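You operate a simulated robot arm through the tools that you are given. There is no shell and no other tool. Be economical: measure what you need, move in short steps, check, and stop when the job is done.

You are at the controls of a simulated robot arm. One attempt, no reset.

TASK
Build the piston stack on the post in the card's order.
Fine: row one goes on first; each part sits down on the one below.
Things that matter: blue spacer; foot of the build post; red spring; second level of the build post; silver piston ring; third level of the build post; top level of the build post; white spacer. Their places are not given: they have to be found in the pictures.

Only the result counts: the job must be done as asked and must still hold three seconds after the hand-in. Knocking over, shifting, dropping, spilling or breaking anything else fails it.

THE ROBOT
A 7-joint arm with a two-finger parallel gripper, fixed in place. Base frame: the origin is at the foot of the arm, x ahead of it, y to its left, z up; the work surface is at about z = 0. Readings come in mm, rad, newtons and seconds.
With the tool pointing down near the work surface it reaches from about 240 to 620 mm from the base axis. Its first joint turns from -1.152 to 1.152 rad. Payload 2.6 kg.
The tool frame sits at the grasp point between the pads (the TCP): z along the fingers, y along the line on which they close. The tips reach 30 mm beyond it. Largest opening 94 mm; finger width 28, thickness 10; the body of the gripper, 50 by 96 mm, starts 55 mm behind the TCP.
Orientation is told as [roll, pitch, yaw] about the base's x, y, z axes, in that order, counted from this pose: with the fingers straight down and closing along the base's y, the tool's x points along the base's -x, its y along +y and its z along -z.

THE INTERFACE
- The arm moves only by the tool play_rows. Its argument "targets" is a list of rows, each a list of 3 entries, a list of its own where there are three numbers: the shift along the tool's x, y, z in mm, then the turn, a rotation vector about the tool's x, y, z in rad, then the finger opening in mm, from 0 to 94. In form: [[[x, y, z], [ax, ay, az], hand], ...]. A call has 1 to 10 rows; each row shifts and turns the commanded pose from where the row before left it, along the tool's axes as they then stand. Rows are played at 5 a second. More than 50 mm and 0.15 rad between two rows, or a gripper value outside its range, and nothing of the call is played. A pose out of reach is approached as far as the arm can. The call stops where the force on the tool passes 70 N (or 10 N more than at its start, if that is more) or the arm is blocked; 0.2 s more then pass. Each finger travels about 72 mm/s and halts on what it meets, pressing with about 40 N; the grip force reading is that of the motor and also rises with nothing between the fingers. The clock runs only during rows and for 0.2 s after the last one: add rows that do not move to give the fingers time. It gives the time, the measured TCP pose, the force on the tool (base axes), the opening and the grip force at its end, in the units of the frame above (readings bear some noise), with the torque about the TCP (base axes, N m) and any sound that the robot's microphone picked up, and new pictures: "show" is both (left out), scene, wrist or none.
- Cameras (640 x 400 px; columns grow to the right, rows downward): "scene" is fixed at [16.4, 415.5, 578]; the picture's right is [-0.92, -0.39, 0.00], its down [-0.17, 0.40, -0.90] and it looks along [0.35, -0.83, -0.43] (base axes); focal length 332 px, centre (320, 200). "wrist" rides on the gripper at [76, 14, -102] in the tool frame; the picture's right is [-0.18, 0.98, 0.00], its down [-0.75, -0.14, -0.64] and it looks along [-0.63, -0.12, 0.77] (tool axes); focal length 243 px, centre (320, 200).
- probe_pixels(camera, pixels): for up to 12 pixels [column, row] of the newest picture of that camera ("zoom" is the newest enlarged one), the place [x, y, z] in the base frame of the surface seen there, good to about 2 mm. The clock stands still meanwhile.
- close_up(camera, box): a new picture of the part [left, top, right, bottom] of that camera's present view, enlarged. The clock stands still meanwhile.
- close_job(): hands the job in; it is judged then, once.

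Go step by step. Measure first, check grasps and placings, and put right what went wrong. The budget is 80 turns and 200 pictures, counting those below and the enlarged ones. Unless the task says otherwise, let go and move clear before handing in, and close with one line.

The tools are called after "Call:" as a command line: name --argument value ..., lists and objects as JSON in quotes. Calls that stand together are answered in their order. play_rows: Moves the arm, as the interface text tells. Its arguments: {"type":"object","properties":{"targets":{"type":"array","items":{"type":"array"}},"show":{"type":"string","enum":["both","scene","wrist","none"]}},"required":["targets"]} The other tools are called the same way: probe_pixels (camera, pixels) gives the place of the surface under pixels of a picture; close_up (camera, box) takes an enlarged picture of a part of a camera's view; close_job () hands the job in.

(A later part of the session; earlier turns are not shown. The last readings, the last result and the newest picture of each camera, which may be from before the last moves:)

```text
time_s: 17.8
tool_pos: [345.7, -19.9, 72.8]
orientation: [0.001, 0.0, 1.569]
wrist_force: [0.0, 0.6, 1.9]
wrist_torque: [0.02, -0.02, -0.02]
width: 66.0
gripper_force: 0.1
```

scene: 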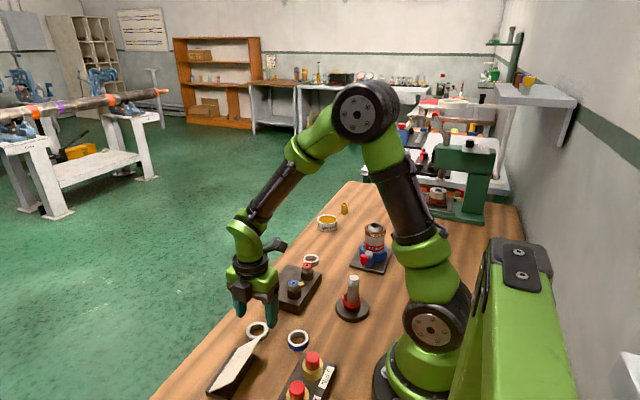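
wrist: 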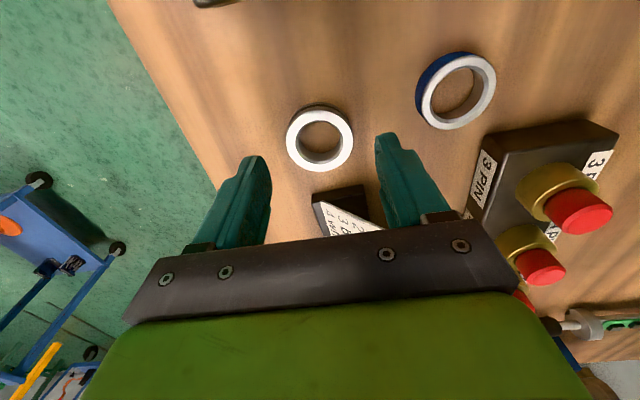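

Aligned; descend and close on silver.

Call:
play_rows --targets '[[[0, 0, 23], [0, 0, 0], 66], [[0, 0, 15], [0, 0, 0], 66], [[0, 0, 0], [0, 0, 0], 66], [[0, 0, 0], [0, 0, 0], 44], [[0, 0, 0], [0, 0, 0], 32], [[0, 0, 0], [0, 0, 0], 32], [[0, 0, 0], [0, 0, 0], 32]]'

```text
time_s: 19.4
tool_pos: [345.1, -21.0, 32.8]
orientation: [0.001, 0.0, 1.569]
wrist_force: [-0.1, 0.3, -0.6]
wrist_torque: [-0.04, -0.02, 0.01]
width: 46.1
gripper_force: 40.3
```

scene: 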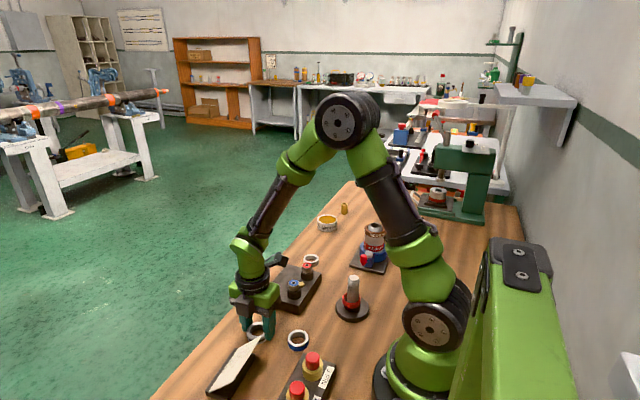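
wrist: 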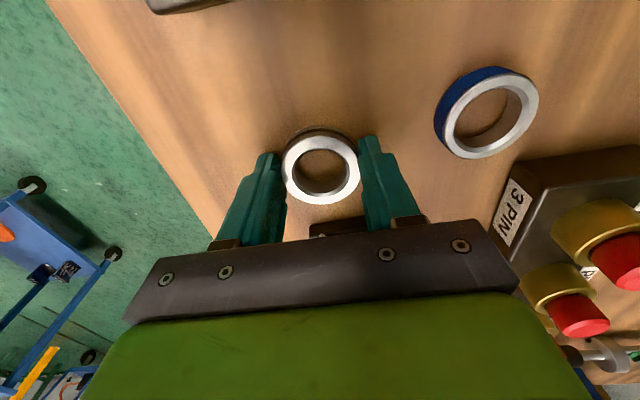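

Gripped at 46 mm. Lift and measure the ring in the hand.

Call:
play_rows --targets '[[[0, 0, -20], [0, 0, 0], 32], [[0, 0, -45], [0, 0, 0], 32], [[0, 0, -45], [0, 0, 0], 32], [[0, 0, -20], [0, 0, 0], 32], [[0, 0, 0], [0, 0, 0], 32]]'

Call:
close_up --camera "wrist" --box '[260, 110, 390, 210]'

Call:
probe_pixels --camera "zoom" --pixels '[[165, 240], [425, 235], [300, 130], [300, 355], [195, 165], [400, 320], [405, 170], [205, 325], [300, 100]]'

```text
time_s: 20.6
tool_pos: [346.4, -21.2, 162.6]
orientation: [-0.001, -0.001, 1.569]
wrist_force: [-0.4, 0.5, 0.1]
wrist_torque: [-0.01, 0.02, 0.0]
width: 46.4
gripper_force: 40.2
```

scene: 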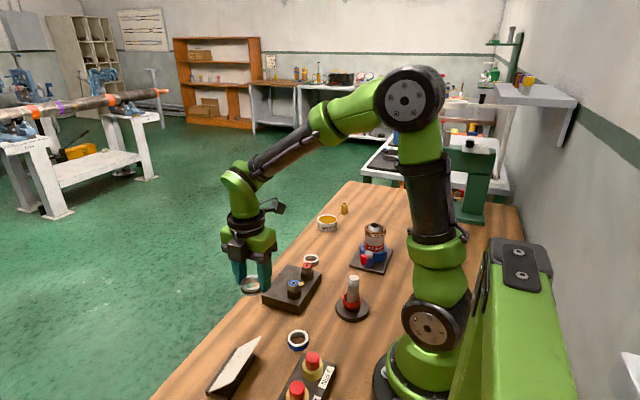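
wrist: 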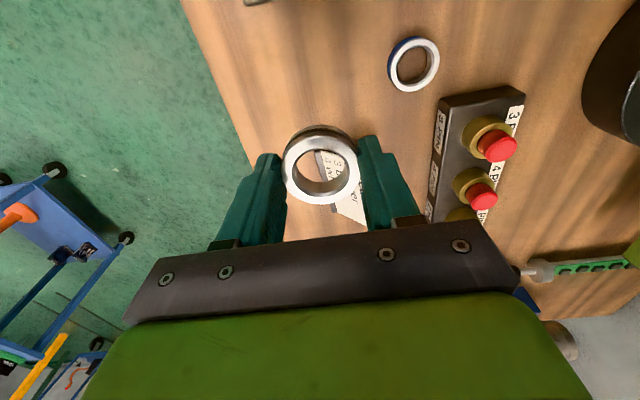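

```text
4.00 times, centred on (325, 160) of wrist
```

zoom: 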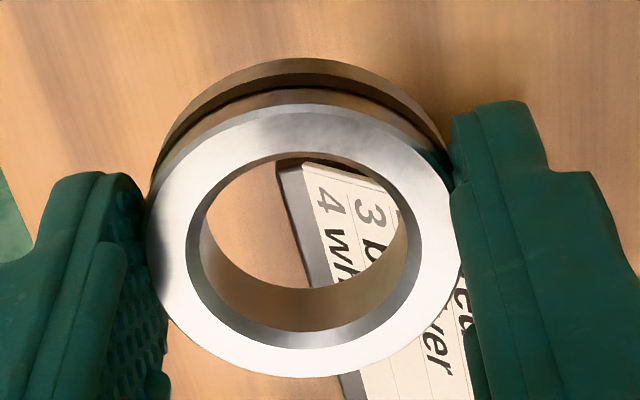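

```text
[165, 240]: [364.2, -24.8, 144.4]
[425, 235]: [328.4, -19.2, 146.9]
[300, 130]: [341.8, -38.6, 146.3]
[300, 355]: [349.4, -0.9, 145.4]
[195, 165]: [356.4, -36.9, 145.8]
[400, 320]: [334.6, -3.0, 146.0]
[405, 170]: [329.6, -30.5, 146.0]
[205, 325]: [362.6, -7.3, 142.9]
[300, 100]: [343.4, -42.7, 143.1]
```

Silver ring is centred in the hand (offset ≈1.2 mm). Rotating back to yaw 0.61 and then carrying it over the post.

Call:
play_rows --targets '[[[0, 0, 0], [0, 0, 0.137], 32], [[0, 0, 0], [0, 0, 0.137], 32], [[0, 0, 0], [0, 0, 0.137], 32], [[0, 0, 0], [0, 0, 0.137], 32], [[0, 0, 0], [0, 0, 0.137], 32], [[0, 0, 0], [0, 0, 0.137], 32], [[0, 0, 0], [0, 0, 0.137], 32], [[0, 0, 0], [0, 0, 0], 32]]' --show "none"

Call:
play_rows --targets '[[[44.6, -5.3, 0], [0, 0, 0], 32], [[44.6, -5.3, 0], [0, 0, 0], 32], [[44.6, -5.3, 0], [0, 0, 0], 32], [[44.6, -5.3, 0], [0, 0, 0], 32], [[44.6, -5.3, 0], [0, 0, 0], 32], [[0, 0, 0], [0, 0, 0], 32], [[0, 0, 0], [0, 0, 0], 32]]' --show "both"

Call:
play_rows --targets '[[[0, 0, 0], [0, 0, 0], 32]]' --show "none"

```text
time_s: 22.4
tool_pos: [346.2, -19.0, 162.7]
orientation: [-0.001, -0.001, 0.608]
wrist_force: [0.1, 0.5, -0.1]
wrist_torque: [0.04, -0.04, 0.01]
width: 46.1
gripper_force: 39.8
```

```text
time_s: 24.0
tool_pos: [179.8, -169.3, 162.1]
orientation: [0.0, 0.0, 0.61]
wrist_force: [0.2, -0.7, -0.3]
wrist_torque: [0.02, 0.01, 0.01]
width: 46.3
gripper_force: 39.8
```

scene: 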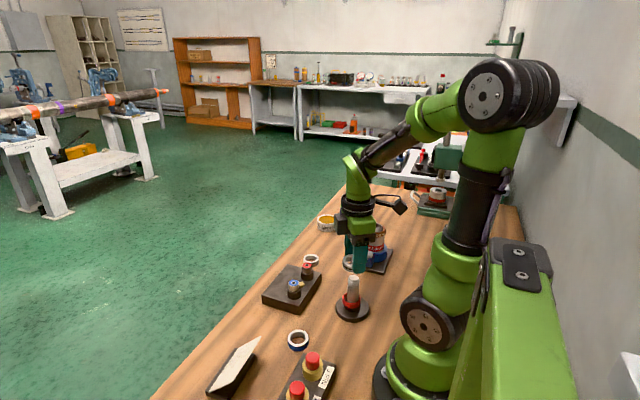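
wrist: 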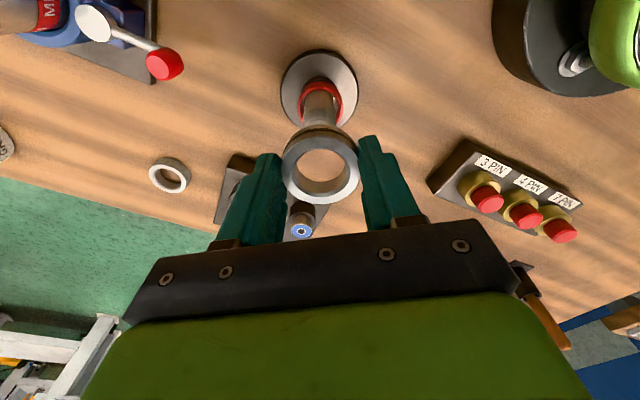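

```text
time_s: 24.4
tool_pos: [179.7, -170.6, 161.6]
orientation: [-0.001, 0.001, 0.609]
wrist_force: [-0.8, -0.2, -0.9]
wrist_torque: [-0.02, 0.01, 0.01]
width: 46.3
gripper_force: 40.1
```

Over the post. Lowering until the ring is just above the post top, then measuring both.

Call:
play_rows --targets '[[[0, 0, 15], [0, 0, 0], 32], [[0, 0, 14], [0, 0, 0], 32], [[0, 0, 0], [0, 0, 0], 32]]' --show "wrist"

Call:
close_up --camera "wrist" --box '[255, 110, 385, 210]'

```text
time_s: 25.2
tool_pos: [178.7, -169.5, 133.9]
orientation: [-0.001, 0.0, 0.609]
wrist_force: [-0.2, -0.1, -0.1]
wrist_torque: [0.0, 0.0, 0.03]
width: 46.5
gripper_force: 40.5
```

wrist: 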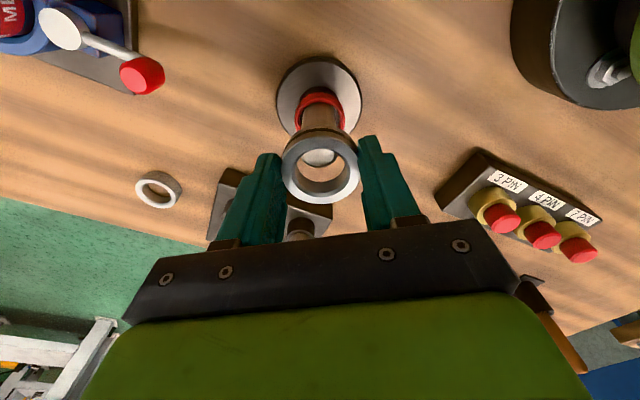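

```text
4.00 times, centred on (320, 160) of wrist
```

zoom: 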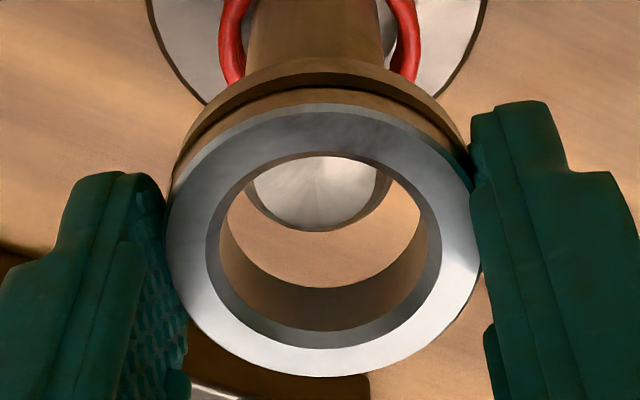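

The ring and post axes agree to about 1 mm with ~3 mm clearance. Nudging 1 mm and lowering to near the spring top (z 39 → TCP ≈72).

Call:
play_rows --targets '[[[-1, 0, 0], [0, 0, 0], 32], [[0, 0, 12], [0, 0, 0], 32], [[0, 0, 20], [0, 0, 0], 32], [[0, 0, 20], [0, 0, 0], 32], [[0, 0, 5], [0, 0, 0], 32], [[0, 0, 0], [0, 0, 0], 32]]'

Call:
close_up --camera "scene" --box '[312, 255, 392, 325]'

```text
time_s: 26.6
tool_pos: [180.4, -170.1, 77.0]
orientation: [-0.004, 0.002, 0.61]
wrist_force: [-8.4, -22.3, 0.9]
wrist_torque: [-0.67, 0.22, 0.04]
width: 46.5
gripper_force: 39.7
```

scene: 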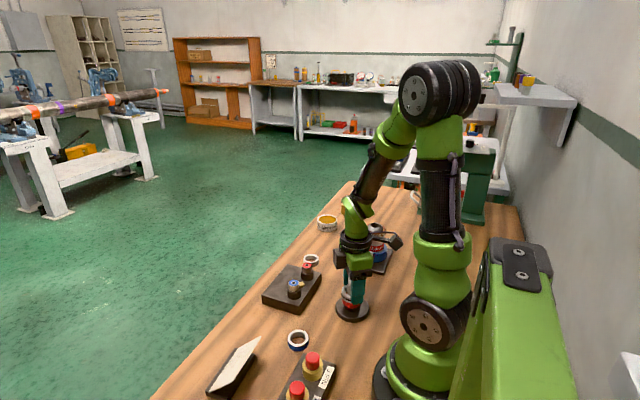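
wrist: 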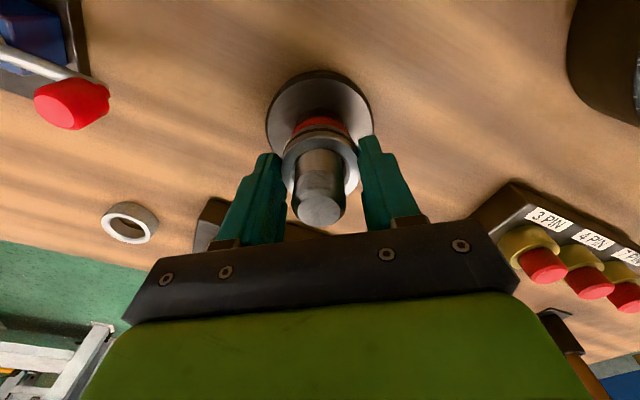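

```text
5.71 times, centred on (352, 290) of scene
```

zoom: 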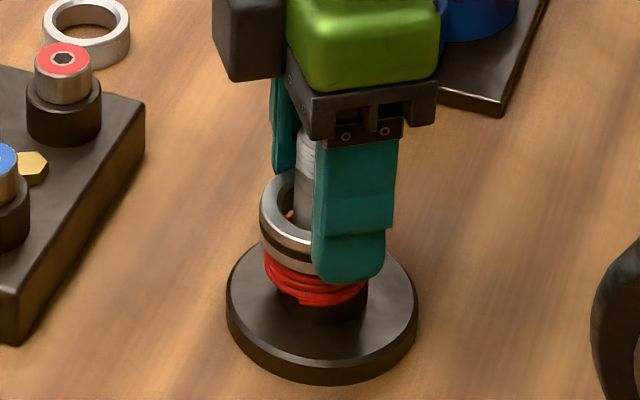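

A 22 N side force shows the ring is pressing on the post toward +y. Shifting about 1.4 mm toward −y/−x.

Call:
play_rows --targets '[[[1.1, -0.8, 0], [0, 0, 0], 32], [[0, 0, 0], [0, 0, 0], 32]]' --show "wrist"

Call:
close_up --camera "wrist" --box '[255, 110, 385, 230]'

```text
time_s: 27.2
tool_pos: [179.8, -168.5, 76.3]
orientation: [0.001, 0.0, 0.61]
wrist_force: [-3.7, -14.4, 0.9]
wrist_torque: [-0.53, 0.05, 0.07]
width: 46.4
gripper_force: 40.1
```

wrist: 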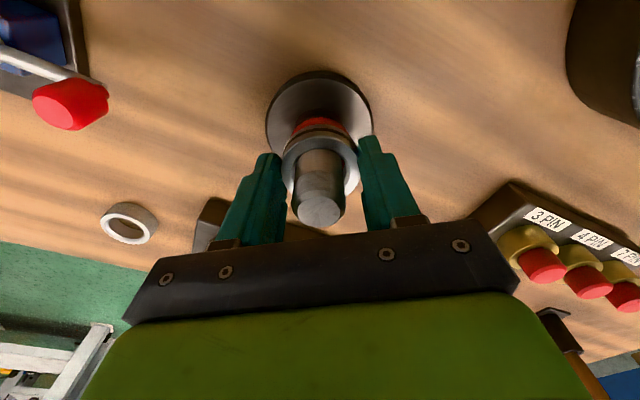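

```text
3.33 times, centred on (320, 170) of wrist
```

zoom: 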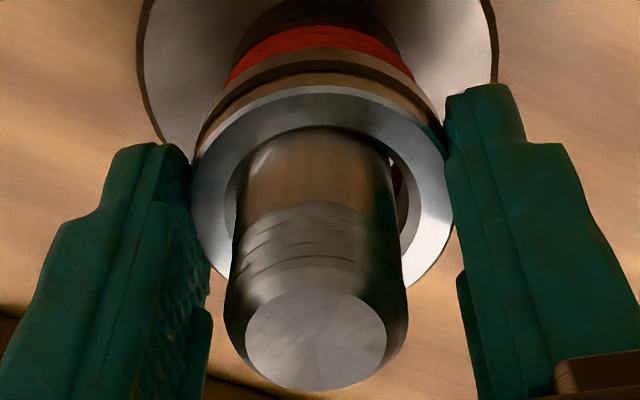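

Post sits to the left within the bore; the force is falling. Another similar shift.

Call:
play_rows --targets '[[[0.9, -1.2, 0], [0, 0, 0], 32], [[0, 0, 0], [0, 0, 0], 32]]' --show "wrist"

Call:
close_up --camera "wrist" --box '[255, 110, 385, 230]'

```text
time_s: 27.8
tool_pos: [178.6, -170.3, 75.1]
orientation: [0.004, 0.0, 0.61]
wrist_force: [0.4, 0.9, -0.4]
wrist_torque: [-0.02, 0.01, 0.0]
width: 46.2
gripper_force: 40.0
```

wrist: 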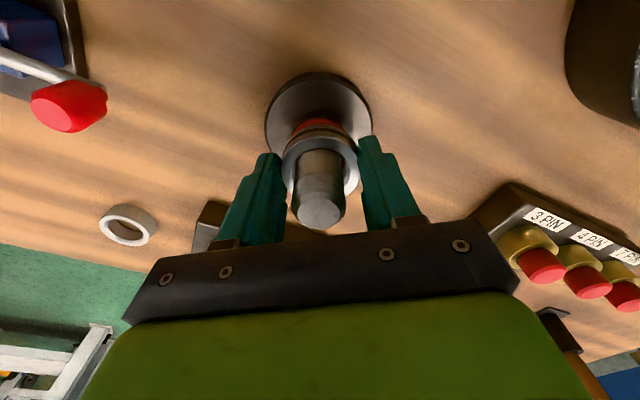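

```text
3.33 times, centred on (320, 170) of wrist
```

zoom: 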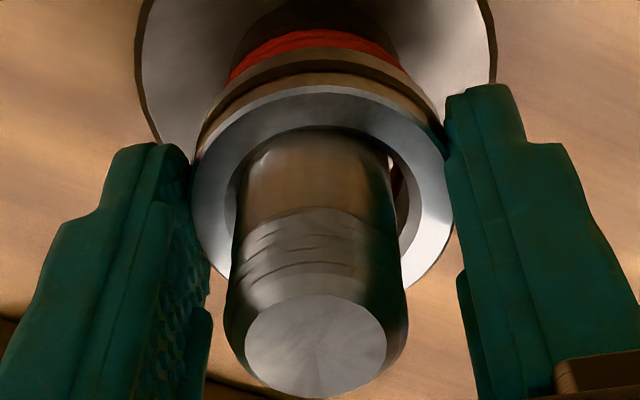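

Side force is gone. Feeling down for the seat.

Call:
play_rows --targets '[[[0, -0.5, 1], [0, 0, 0], 32], [[0, 0, 1], [0, 0, 0], 32], [[0, 0, 0], [0, 0, 0], 32]]' --show "none"

Call:
close_up --camera "scene" --box '[332, 275, 372, 320]'

```text
time_s: 28.6
tool_pos: [179.0, -171.9, 74.9]
orientation: [-0.001, -0.001, 0.608]
wrist_force: [0.4, 0.5, -1.0]
wrist_torque: [0.01, -0.01, -0.01]
width: 46.4
gripper_force: 40.2
```

```text
8.89 times, centred on (352, 298) of scene
```

zoom: 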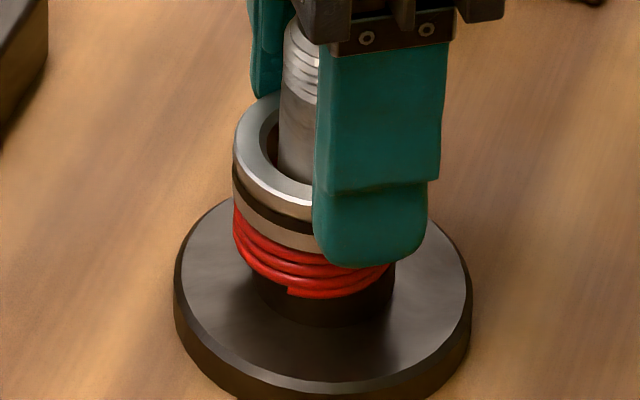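

Call:
play_rows --targets '[[[0, 0, 1], [0, 0, 0], 32], [[0, 0, 1], [0, 0, 0], 32], [[0, 0, 0], [0, 0, 0], 32]]' --show "none"

```text
time_s: 29.4
tool_pos: [179.2, -170.8, 71.6]
orientation: [0.001, -0.002, 0.609]
wrist_force: [-5.8, 2.8, 18.7]
wrist_torque: [0.21, 0.32, 0.01]
width: 45.9
gripper_force: 39.8
```

Contact at z≈71.6 with 19 N. Ease, open and rise.

Call:
play_rows --targets '[[[0, 0, -0.7], [0, 0, 0], 32], [[0, 0, 0], [0, 0, 0], 52], [[0, 0, 0], [0, 0, 0], 64], [[0, 0, 0], [0, 0, 0], 64], [[0, 0, -25], [0, 0, 0], 64], [[0, 0, -40], [0, 0, 0], 64], [[0, 0, -25], [0, 0, 0], 64], [[0, 0, 0], [0, 0, 0], 64]]' --show "wrist"

Call:
close_up --camera "scene" --box '[312, 265, 392, 325]'

Call:
close_up --camera "wrist" --box '[260, 40, 380, 160]'

```text
time_s: 31.2
tool_pos: [181.5, -171.2, 163.1]
orientation: [0.0, 0.001, 0.609]
wrist_force: [0.4, -0.4, 0.2]
wrist_torque: [-0.02, 0.05, -0.03]
width: 63.9
gripper_force: 0.0
```

wrist: 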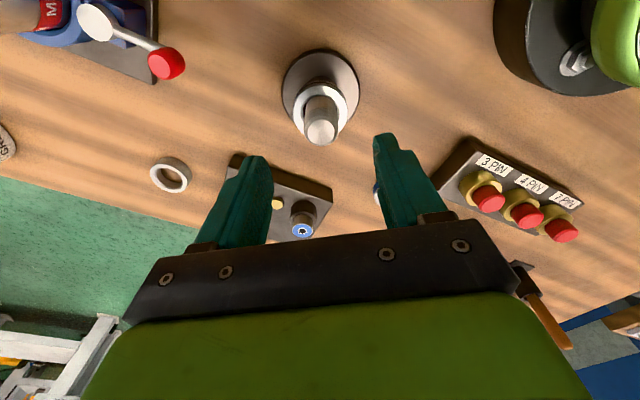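

```text
6.67 times, centred on (352, 295) of scene
```

zoom: 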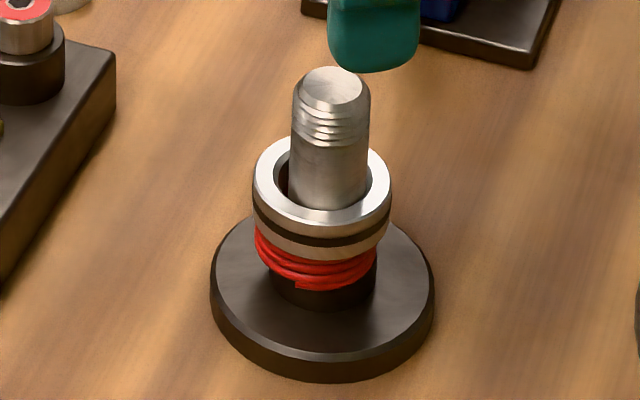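

```text
3.33 times, centred on (320, 100) of wrist
```

zoom: 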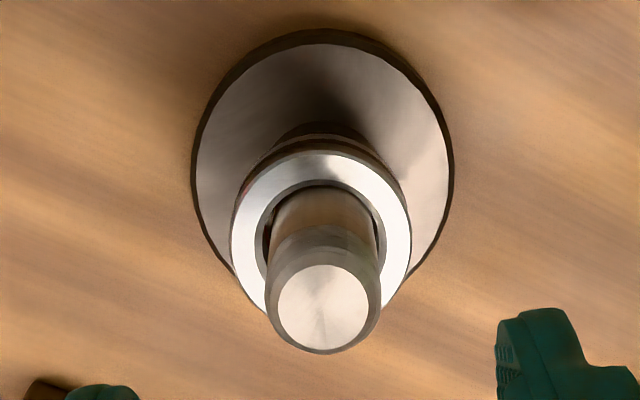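

Silver sits level on the spring. Next blue: move above it, then rotate fingers along x.

Call:
play_rows --targets '[[[-35, 17, 0], [0, 0, 0], 64], [[-35, 17, 0], [0, 0, 0], 64], [[-35, 17, 0], [0, 0, 0], 64], [[-35, 17, 0], [0, 0, 0], 64], [[0, 0, 0], [0, 0, -0.137], 64], [[0, 0, 0], [0, 0, -0.137], 64], [[0, 0, 0], [0, 0, -0.137], 64], [[0, 0, 0], [0, 0, -0.137], 64], [[0, 0, 0], [0, 0, -0.137], 64]]' --show "none"

Call:
play_rows --targets '[[[0, 0, 0], [0, 0, -0.137], 64], [[0, 0, 0], [0, 0, -0.137], 64], [[0, 0, 0], [0, 0, 0], 64]]'

Call:
close_up --camera "wrist" --box '[250, 70, 410, 190]'

```text
time_s: 33.2
tool_pos: [255.6, -35.2, 163.3]
orientation: [0.001, 0.001, 1.297]
wrist_force: [-0.1, -0.6, 0.2]
wrist_torque: [0.02, 0.01, 0.0]
width: 64.1
gripper_force: 0.1
```

```text
time_s: 34.0
tool_pos: [255.1, -36.0, 162.1]
orientation: [0.0, 0.001, 1.57]
wrist_force: [-0.9, 0.5, 0.4]
wrist_torque: [0.0, 0.01, -0.01]
width: 64.0
gripper_force: 0.2
```

scene: 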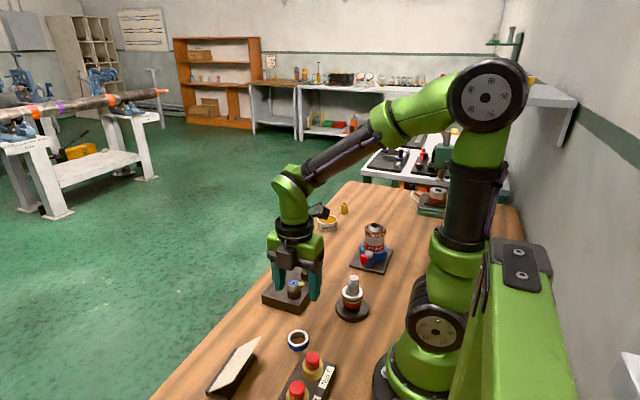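
wrist: 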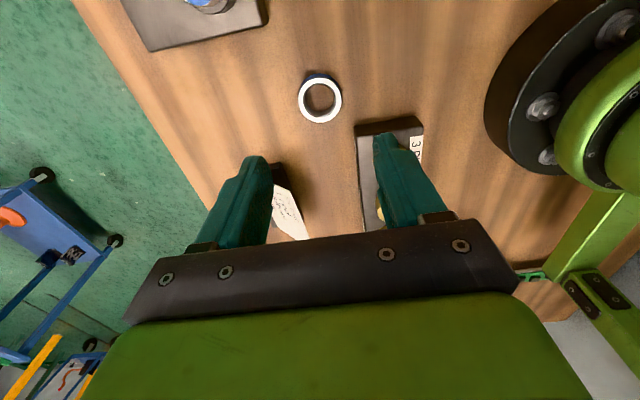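

```text
3.33 times, centred on (330, 130) of wrist
```

zoom: 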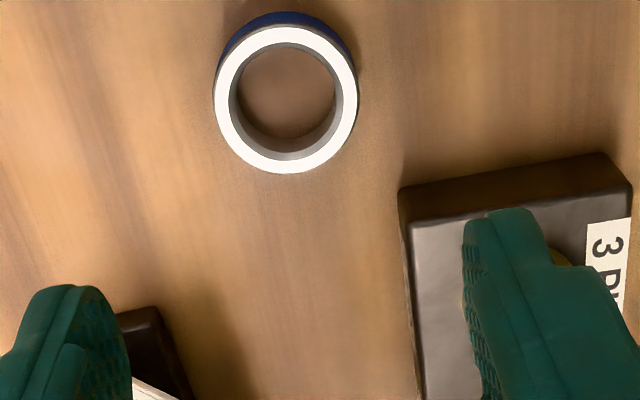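

Blue ring projects exactly at the TCP axis. Descend and grip.

Call:
play_rows --targets '[[[0, 0, 40], [0, 0, 0], 64], [[0, 0, 40], [0, 0, 0], 64], [[0, 0, 30], [0, 0, 0], 64], [[0, 0, 18], [0, 0, 0], 64], [[0, 0, 0], [0, 0, 0], 64], [[0, 0, 0], [0, 0, 0], 44], [[0, 0, 0], [0, 0, 0], 30], [[0, 0, 0], [0, 0, 0], 30], [[0, 0, 0], [0, 0, 0], 30]]'

```text
time_s: 36.0
tool_pos: [254.3, -34.9, 34.7]
orientation: [-0.001, 0.002, 1.568]
wrist_force: [-0.9, 0.5, -0.5]
wrist_torque: [0.02, 0.0, -0.02]
width: 42.4
gripper_force: 39.8
```

scene: 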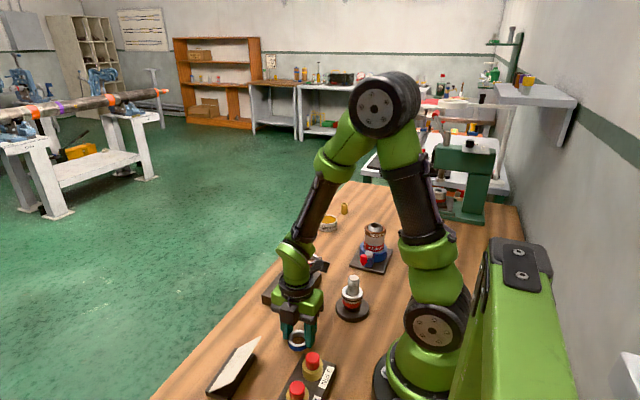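
wrist: 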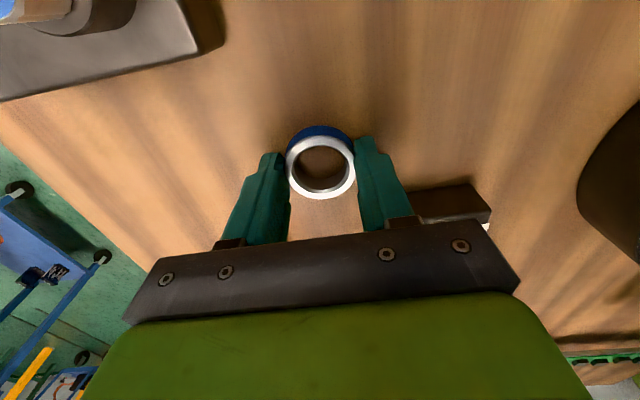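

Gripped at 42.4 mm. Lift, rotate back and return to the post axis.

Call:
play_rows --targets '[[[0, 0, -18], [0, 0, 0], 30], [[0, 0, -40], [0, 0, 0], 30], [[0, 0, -40], [0, 0, 0], 30], [[0, 0, -30], [0, 0, 0.137], 30], [[0, 0, 0], [0, 0, 0.137], 30], [[0, 0, 0], [0, 0, 0.137], 30], [[0, 0, 0], [0, 0, 0.137], 30], [[0, 0, 0], [0, 0, 0.137], 30], [[0, 0, 0], [0, 0, 0.137], 30], [[0, 0, 0], [0, 0, 0.137], 30]]' --show "none"

Call:
play_rows --targets '[[[35, -17, 0], [0, 0, 0], 30], [[35, -17, 0], [0, 0, 0], 30], [[35, -17, 0], [0, 0, 0], 30], [[35, -17, 0], [0, 0, 0], 30], [[0, 0, 15], [0, 0, 0], 30], [[0, 0, 15], [0, 0, 0], 30], [[0, 0, 0], [0, 0, 0], 30]]'

Call:
close_up --camera "wrist" --box '[255, 110, 385, 210]'

```text
time_s: 38.2
tool_pos: [255.1, -35.4, 163.2]
orientation: [0.0, 0.0, 0.605]
wrist_force: [-0.7, 0.4, -1.0]
wrist_torque: [0.03, 0.03, 0.01]
width: 42.3
gripper_force: 40.0
```

```text
time_s: 39.8
tool_pos: [178.7, -171.6, 131.4]
orientation: [-0.001, 0.0, 0.609]
wrist_force: [0.2, 0.1, -0.5]
wrist_torque: [-0.04, 0.0, -0.01]
width: 42.2
gripper_force: 40.0
```

scene: 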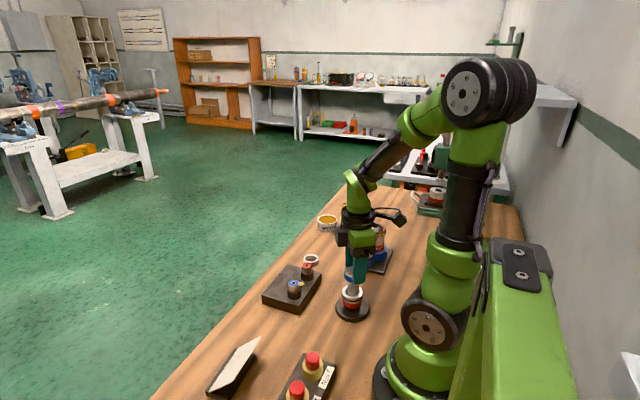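
wrist: 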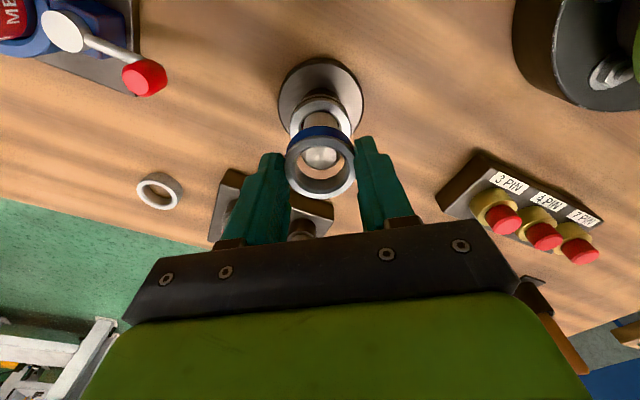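

```text
4.00 times, centred on (320, 160) of wrist
```

zoom: 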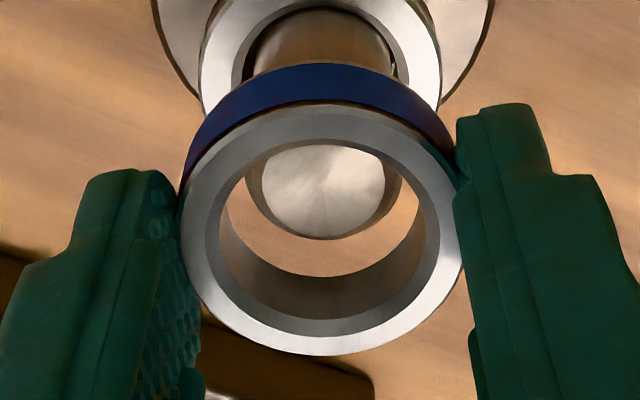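

Call:
probe_pixels --camera "zoom" --pixels '[[322, 192], [265, 192], [380, 190], [323, 228], [323, 150], [195, 225], [450, 225], [322, 118], [322, 345], [230, 145], [410, 145], [240, 325]]'

```text
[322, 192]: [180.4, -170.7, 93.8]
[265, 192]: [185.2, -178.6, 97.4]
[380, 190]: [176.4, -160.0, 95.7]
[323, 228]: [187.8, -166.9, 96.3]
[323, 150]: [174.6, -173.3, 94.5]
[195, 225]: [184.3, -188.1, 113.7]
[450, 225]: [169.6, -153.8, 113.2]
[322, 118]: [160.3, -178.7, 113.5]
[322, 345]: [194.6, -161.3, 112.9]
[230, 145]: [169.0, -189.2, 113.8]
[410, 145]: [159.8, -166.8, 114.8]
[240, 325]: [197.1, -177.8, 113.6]
```

Vision says the post lies ~2–3 mm toward tool −x of the ring; the previous seating was free at ~2 mm. I'll shift −1.3 mm and lower in stages, watching side force.

Call:
play_rows --targets '[[[-1.3, -0.2, 0], [0, 0, 0], 30], [[0, 0, 10], [0, 0, 0], 30], [[0, 0, 10], [0, 0, 0], 30], [[0, 0, 0], [0, 0, 0], 30]]' --show "wrist"

Call:
close_up --camera "wrist" --box '[255, 110, 385, 210]'

```text
time_s: 40.8
tool_pos: [180.1, -172.0, 112.0]
orientation: [0.001, 0.001, 0.61]
wrist_force: [-0.3, 0.0, -0.6]
wrist_torque: [0.01, 0.02, 0.03]
width: 41.8
gripper_force: 39.5
```

wrist: 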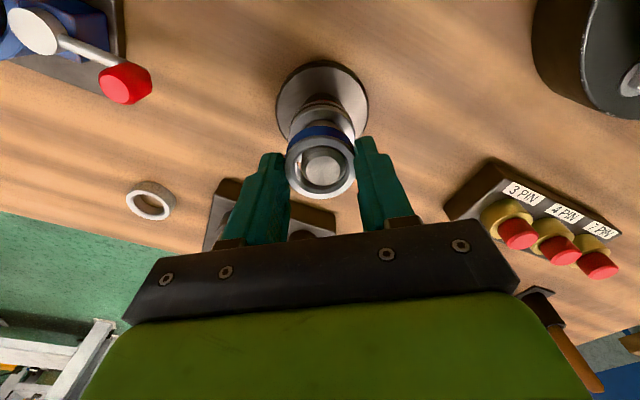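

```text
4.00 times, centred on (320, 160) of wrist
```

zoom: 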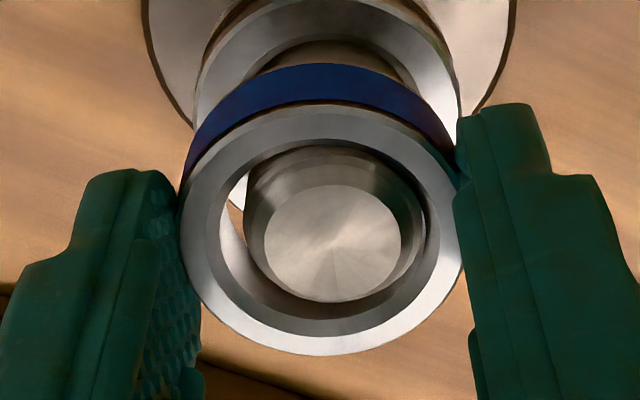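

Post top is inside the bore and slightly right: shift tool +y 1.3, −x 0.6, then continue lowering.

Call:
play_rows --targets '[[[-0.6, 1.3, 0], [0, 0, 0], 30], [[0, 0, 10], [0, 0, 0], 30], [[0, 0, 6], [0, 0, 0], 30], [[0, 0, 0], [0, 0, 0], 30]]' --show "wrist"

Call:
close_up --camera "wrist" --box '[255, 110, 385, 210]'

```text
time_s: 41.8
tool_pos: [181.5, -169.6, 95.7]
orientation: [0.001, -0.001, 0.609]
wrist_force: [-1.4, -0.8, -0.3]
wrist_torque: [-0.05, 0.06, 0.0]
width: 42.1
gripper_force: 40.1
```

wrist: 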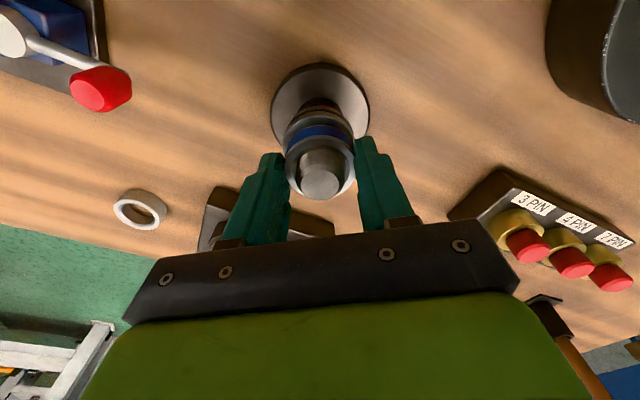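

```text
4.00 times, centred on (320, 160) of wrist
```

zoom: 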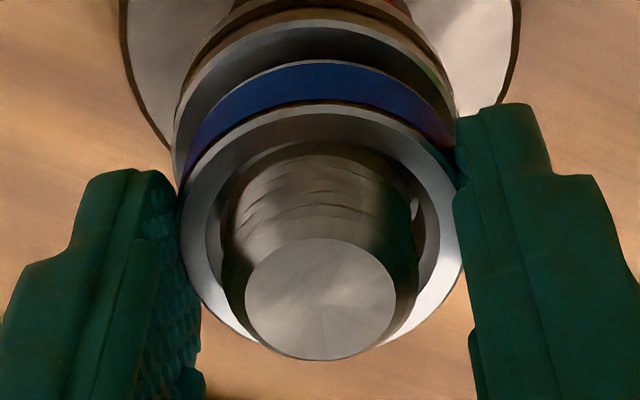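

Nearly free (1.6 N). Small shift −0.6 in y, then lower to the seat (expected TCP ≈ 89).

Call:
play_rows --targets '[[[0.4, -0.6, 0], [0, 0, 0], 30], [[0, 0, 3], [0, 0, 0], 30], [[0, 0, 1.5], [0, 0, 0], 30], [[0, 0, 1], [0, 0, 0], 30], [[0, 0, 0], [0, 0, 0], 30]]' --show "none"

Call:
close_up --camera "scene" --box '[332, 265, 372, 320]'

```text
time_s: 43.0
tool_pos: [181.5, -170.3, 90.5]
orientation: [0.001, 0.0, 0.608]
wrist_force: [0.4, 0.3, 4.1]
wrist_torque: [-0.02, 0.0, 0.0]
width: 42.3
gripper_force: 40.0
```

```text
7.27 times, centred on (352, 292) of scene
```

zoom: 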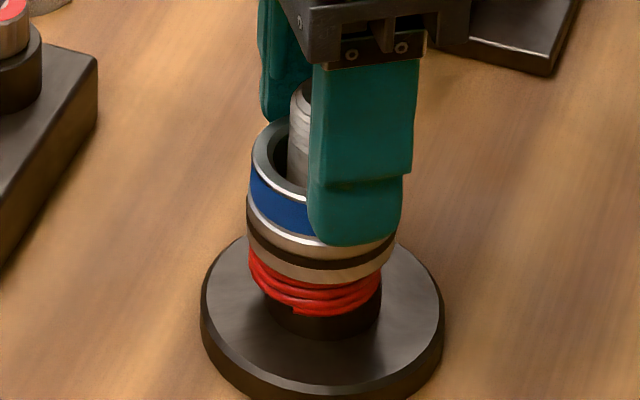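

Contact at 4 N; blue rests on silver. One small press, then release and rise.

Call:
play_rows --targets '[[[0, 0, 0.5], [0, 0, 0], 30], [[0, 0, 0], [0, 0, 0], 50], [[0, 0, 0], [0, 0, 0], 62], [[0, 0, 0], [0, 0, 0], 62], [[0, 0, -20], [0, 0, 0], 62], [[0, 0, -40], [0, 0, 0], 62], [[0, 0, -25], [0, 0, 0], 62], [[0, 0, 0], [0, 0, 0], 62]]' --show "wrist"

Call:
close_up --camera "scene" --box '[312, 265, 392, 325]'

Call:
close_up --camera "wrist" --box '[130, 130, 330, 260]'

```text
time_s: 44.8
tool_pos: [179.7, -170.0, 176.3]
orientation: [0.0, 0.001, 0.612]
wrist_force: [0.5, 0.0, 0.2]
wrist_torque: [-0.01, -0.02, -0.05]
width: 62.2
gripper_force: 0.2
```

wrist: 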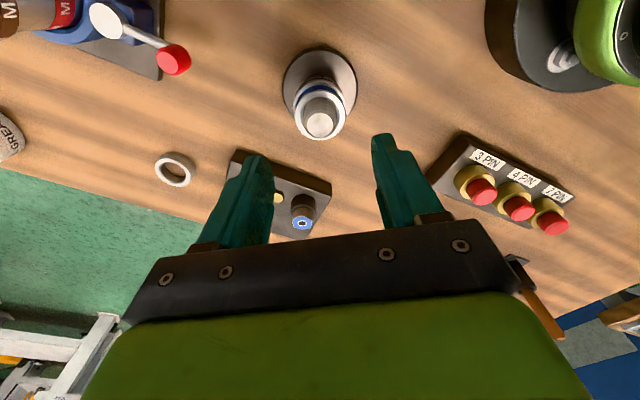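

```text
6.67 times, centred on (352, 295) of scene
```

zoom: 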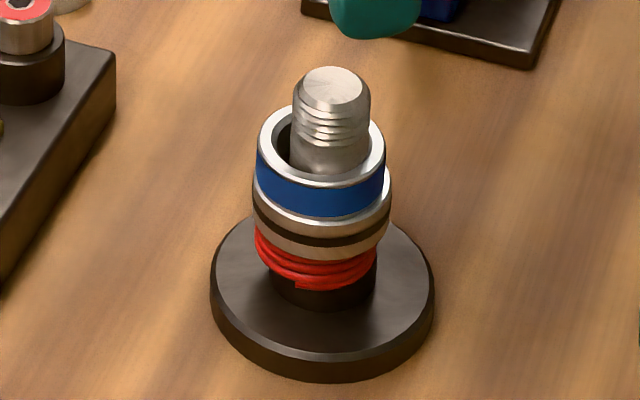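

```text
3.08 times, centred on (230, 195) of wrist
```

zoom: 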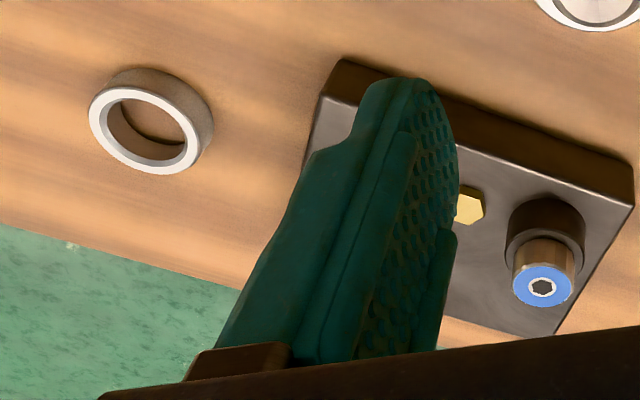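

Blue seated. Now over to the white spacer at about (346,-302), rotating to yaw ≈1.1.

Call:
play_rows --targets '[[[-12.1, -40.7, 0], [0, 0, 0], 64], [[-12.1, -40.7, 0], [0, 0, 0], 64], [[-12.1, -40.7, 0], [0, 0, 0], 64], [[-12.1, -40.7, 0], [0, 0, 0], 64], [[-12.1, -40.5, 0], [0, 0, 0], 64], [[0, 0, 0], [0, 0, -0.123], 64], [[0, 0, 0], [0, 0, -0.123], 64], [[0, 0, 0], [0, 0, -0.123], 64], [[0, 0, 0], [0, 0, -0.123], 64], [[0, 0, 0], [0, 0, 0], 64]]'

Call:
close_up --camera "wrist" --box '[250, 40, 420, 180]'

```text
time_s: 47.0
tool_pos: [346.1, -304.4, 176.5]
orientation: [-0.001, 0.0, 1.105]
wrist_force: [0.2, 0.0, 0.1]
wrist_torque: [-0.02, 0.0, -0.02]
width: 64.1
gripper_force: 0.1
```

scene: 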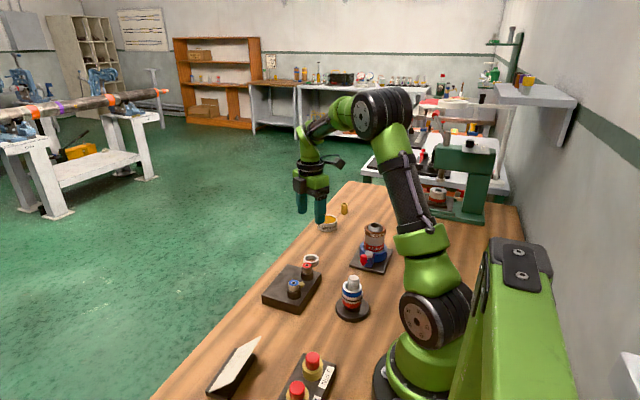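
wrist: 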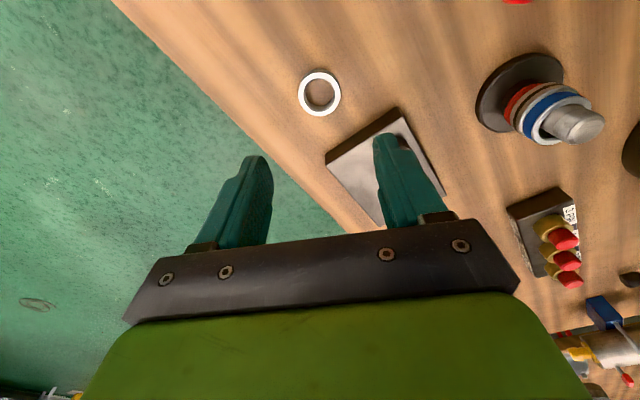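

```text
2.86 times, centred on (335, 110) of wrist
```

zoom: 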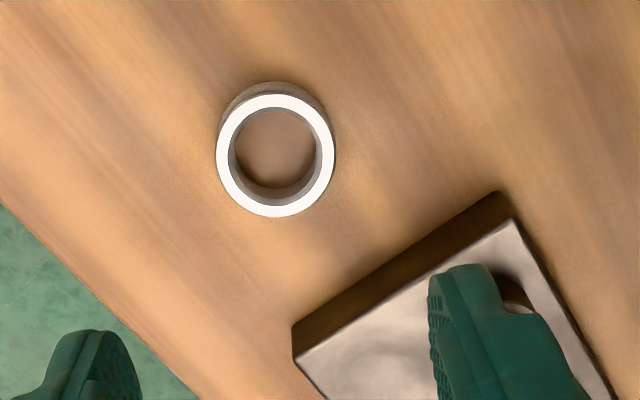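

White is exactly on axis, and the block is clear. Descend and grip.

Call:
play_rows --targets '[[[0, 0, 45], [0, 0, 0], 64], [[0, 0, 45], [0, 0, 0], 64], [[0, 0, 30], [0, 0, 0], 64], [[0, 0, 22], [0, 0, 0], 64], [[0, 0, 0], [0, 0, 0], 64], [[0, 0, 0], [0, 0, 0], 44], [[0, 0, 0], [0, 0, 0], 30], [[0, 0, 0], [0, 0, 0], 30], [[0, 0, 0], [0, 0, 0], 30]]'

```text
time_s: 49.0
tool_pos: [346.5, -303.0, 32.2]
orientation: [-0.001, 0.0, 1.101]
wrist_force: [0.3, -1.4, 0.4]
wrist_torque: [0.01, 0.03, 0.0]
width: 42.6
gripper_force: 40.6
```

scene: 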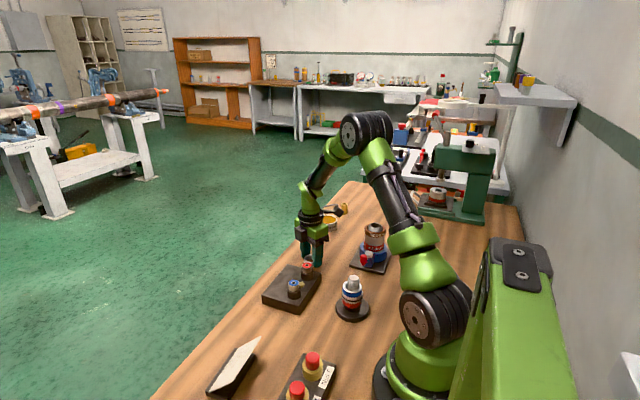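
wrist: 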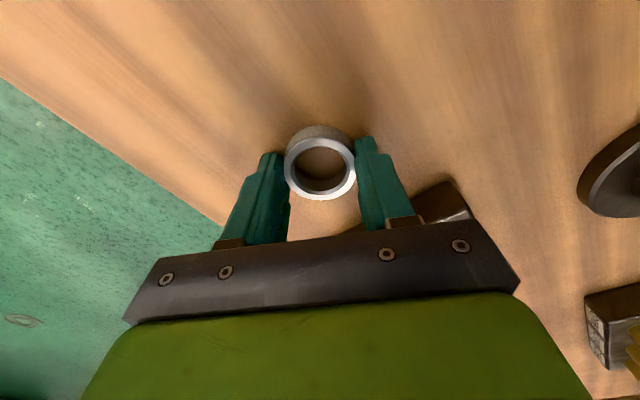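

Gripped at 42.6 mm. Lift, rotate back and return along the same path to the post axis.

Call:
play_rows --targets '[[[0, 0, -22], [0, 0, 0], 30], [[0, 0, -30], [0, 0, 0], 30], [[0, 0, -45], [0, 0, 0], 30], [[0, 0, -45], [0, 0, 0], 30], [[0, 0, 0], [0, 0, 0.123], 30], [[0, 0, 0], [0, 0, 0.123], 30], [[0, 0, 0], [0, 0, 0.123], 30], [[0, 0, 0], [0, 0, 0.123], 30], [[0, 0, 0], [0, 0, 0], 30]]' --show "none"

Call:
play_rows --targets '[[[12.1, 40.5, 0], [0, 0, 0], 30], [[12.1, 40.7, 0], [0, 0, 0], 30], [[12.1, 40.7, 0], [0, 0, 0], 30], [[12.1, 40.7, 0], [0, 0, 0], 30], [[12.1, 40.7, 0], [0, 0, 0], 30], [[0, 0, 20], [0, 0, 0], 30], [[0, 0, 22], [0, 0, 0], 30], [[0, 0, 0], [0, 0, 0], 30]]'

Call:
close_up --camera "wrist" --box '[255, 110, 385, 210]'

```text
time_s: 51.0
tool_pos: [346.0, -302.2, 175.2]
orientation: [0.0, 0.001, 0.609]
wrist_force: [-0.3, 0.8, -0.7]
wrist_torque: [0.0, 0.0, 0.0]
width: 42.7
gripper_force: 40.2
```

```text
time_s: 52.8
tool_pos: [179.3, -168.7, 134.3]
orientation: [-0.002, 0.001, 0.609]
wrist_force: [0.7, 0.2, 0.2]
wrist_torque: [0.0, 0.01, 0.03]
width: 42.6
gripper_force: 39.7
```

scene: 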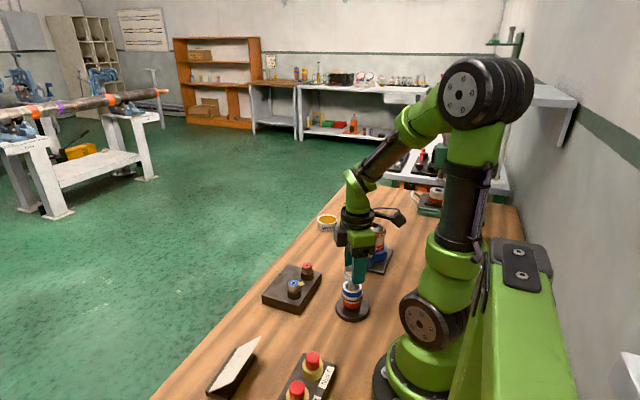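
wrist: 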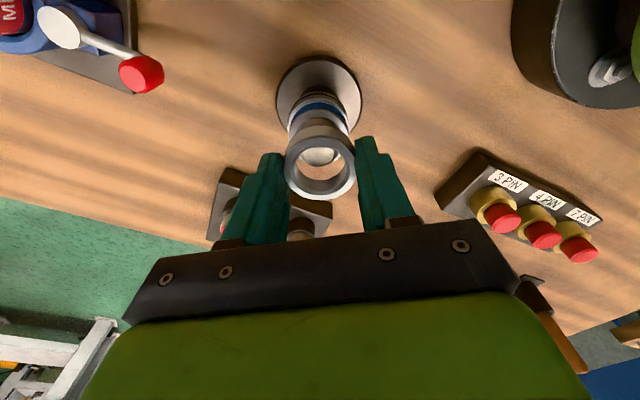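

```text
4.00 times, centred on (320, 160) of wrist
```

zoom: 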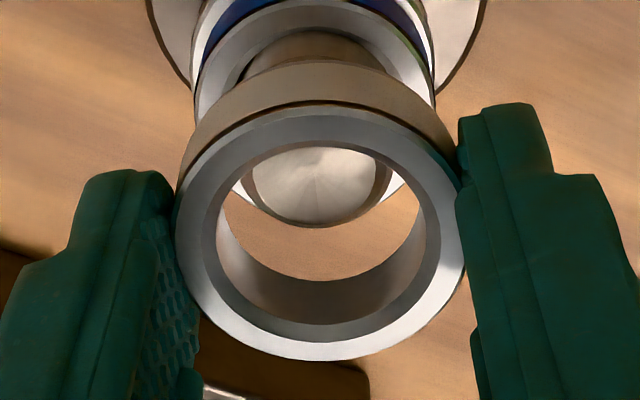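

Slightly offset along tool x versus blue; shift −0.9, lower around the post tip and look.

Call:
play_rows --targets '[[[-0.9, -0.2, 0], [0, 0, 0], 30], [[0, 0, 12], [0, 0, 0], 30], [[0, 0, 10], [0, 0, 0], 30], [[0, 0, 0], [0, 0, 0], 30]]' --show "wrist"

Call:
close_up --camera "wrist" --box '[255, 110, 385, 210]'

```text
time_s: 53.8
tool_pos: [180.7, -169.3, 111.6]
orientation: [0.001, -0.001, 0.609]
wrist_force: [0.1, -0.5, 0.7]
wrist_torque: [0.0, 0.0, 0.03]
width: 42.4
gripper_force: 39.9
```

wrist: 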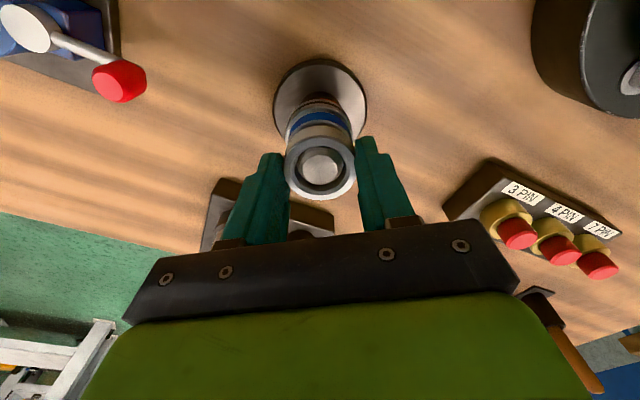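

```text
4.00 times, centred on (320, 160) of wrist
```

zoom: 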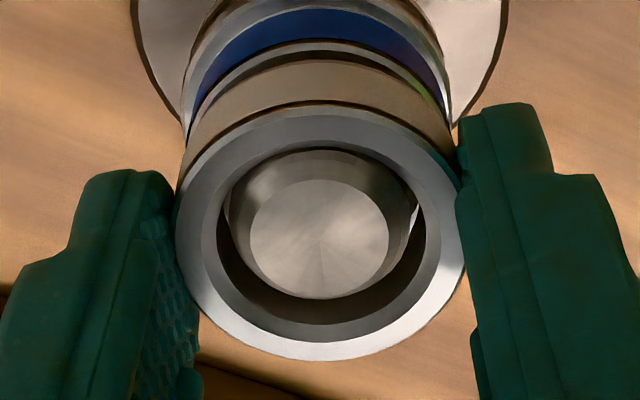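

Well centred, no side force. Lower to the seat (expected TCP ≈ 105).

Call:
play_rows --targets '[[[0, 0, 3], [0, 0, 0], 30], [[0, 0, 1.5], [0, 0, 0], 30], [[0, 0, 1], [0, 0, 0], 30], [[0, 0, 0], [0, 0, 0], 30]]' --show "none"

Call:
close_up --camera "scene" --box '[332, 260, 372, 315]'

```text
time_s: 54.8
tool_pos: [181.3, -169.4, 107.1]
orientation: [0.0, 0.0, 0.609]
wrist_force: [-0.2, -0.9, -0.9]
wrist_torque: [0.03, 0.04, 0.0]
width: 42.6
gripper_force: 40.1
```

```text
7.27 times, centred on (352, 288) of scene
```

zoom: 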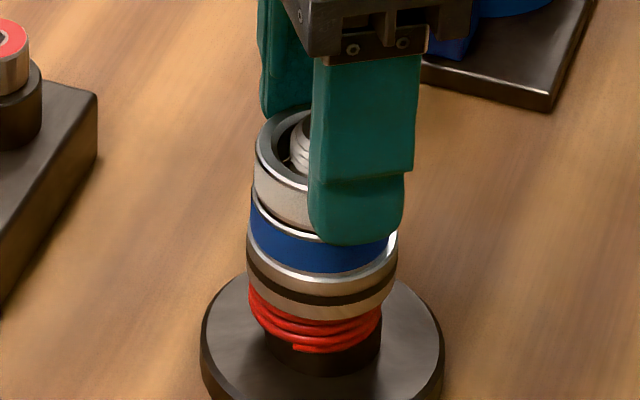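

Call:
play_rows --targets '[[[0, 0, 1], [0, 0, 0], 30], [[0, 0, 1], [0, 0, 0], 30], [[0, 0, 0], [0, 0, 0], 30]]' --show "none"

```text
time_s: 55.6
tool_pos: [181.7, -170.2, 104.3]
orientation: [-0.001, 0.002, 0.607]
wrist_force: [-0.6, 0.4, 0.5]
wrist_torque: [-0.05, 0.0, -0.01]
width: 42.5
gripper_force: 40.1
```

No contact yet at z≈104.5; two more half-steps.

Call:
play_rows --targets '[[[0, 0, 0.8], [0, 0, 0], 30], [[0, 0, 0.7], [0, 0, 0], 30], [[0, 0, 0], [0, 0, 0], 30]]' --show "none"

Call:
close_up --camera "scene" --box '[332, 260, 372, 315]'

```text
time_s: 56.4
tool_pos: [181.0, -170.1, 104.4]
orientation: [-0.001, 0.0, 0.609]
wrist_force: [-4.0, 2.2, 21.3]
wrist_torque: [0.14, 0.34, -0.03]
width: 42.3
gripper_force: 39.6
```

```text
7.27 times, centred on (352, 288) of scene
```

zoom: 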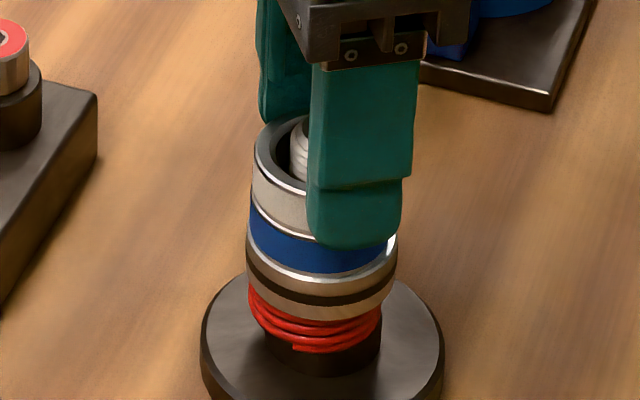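

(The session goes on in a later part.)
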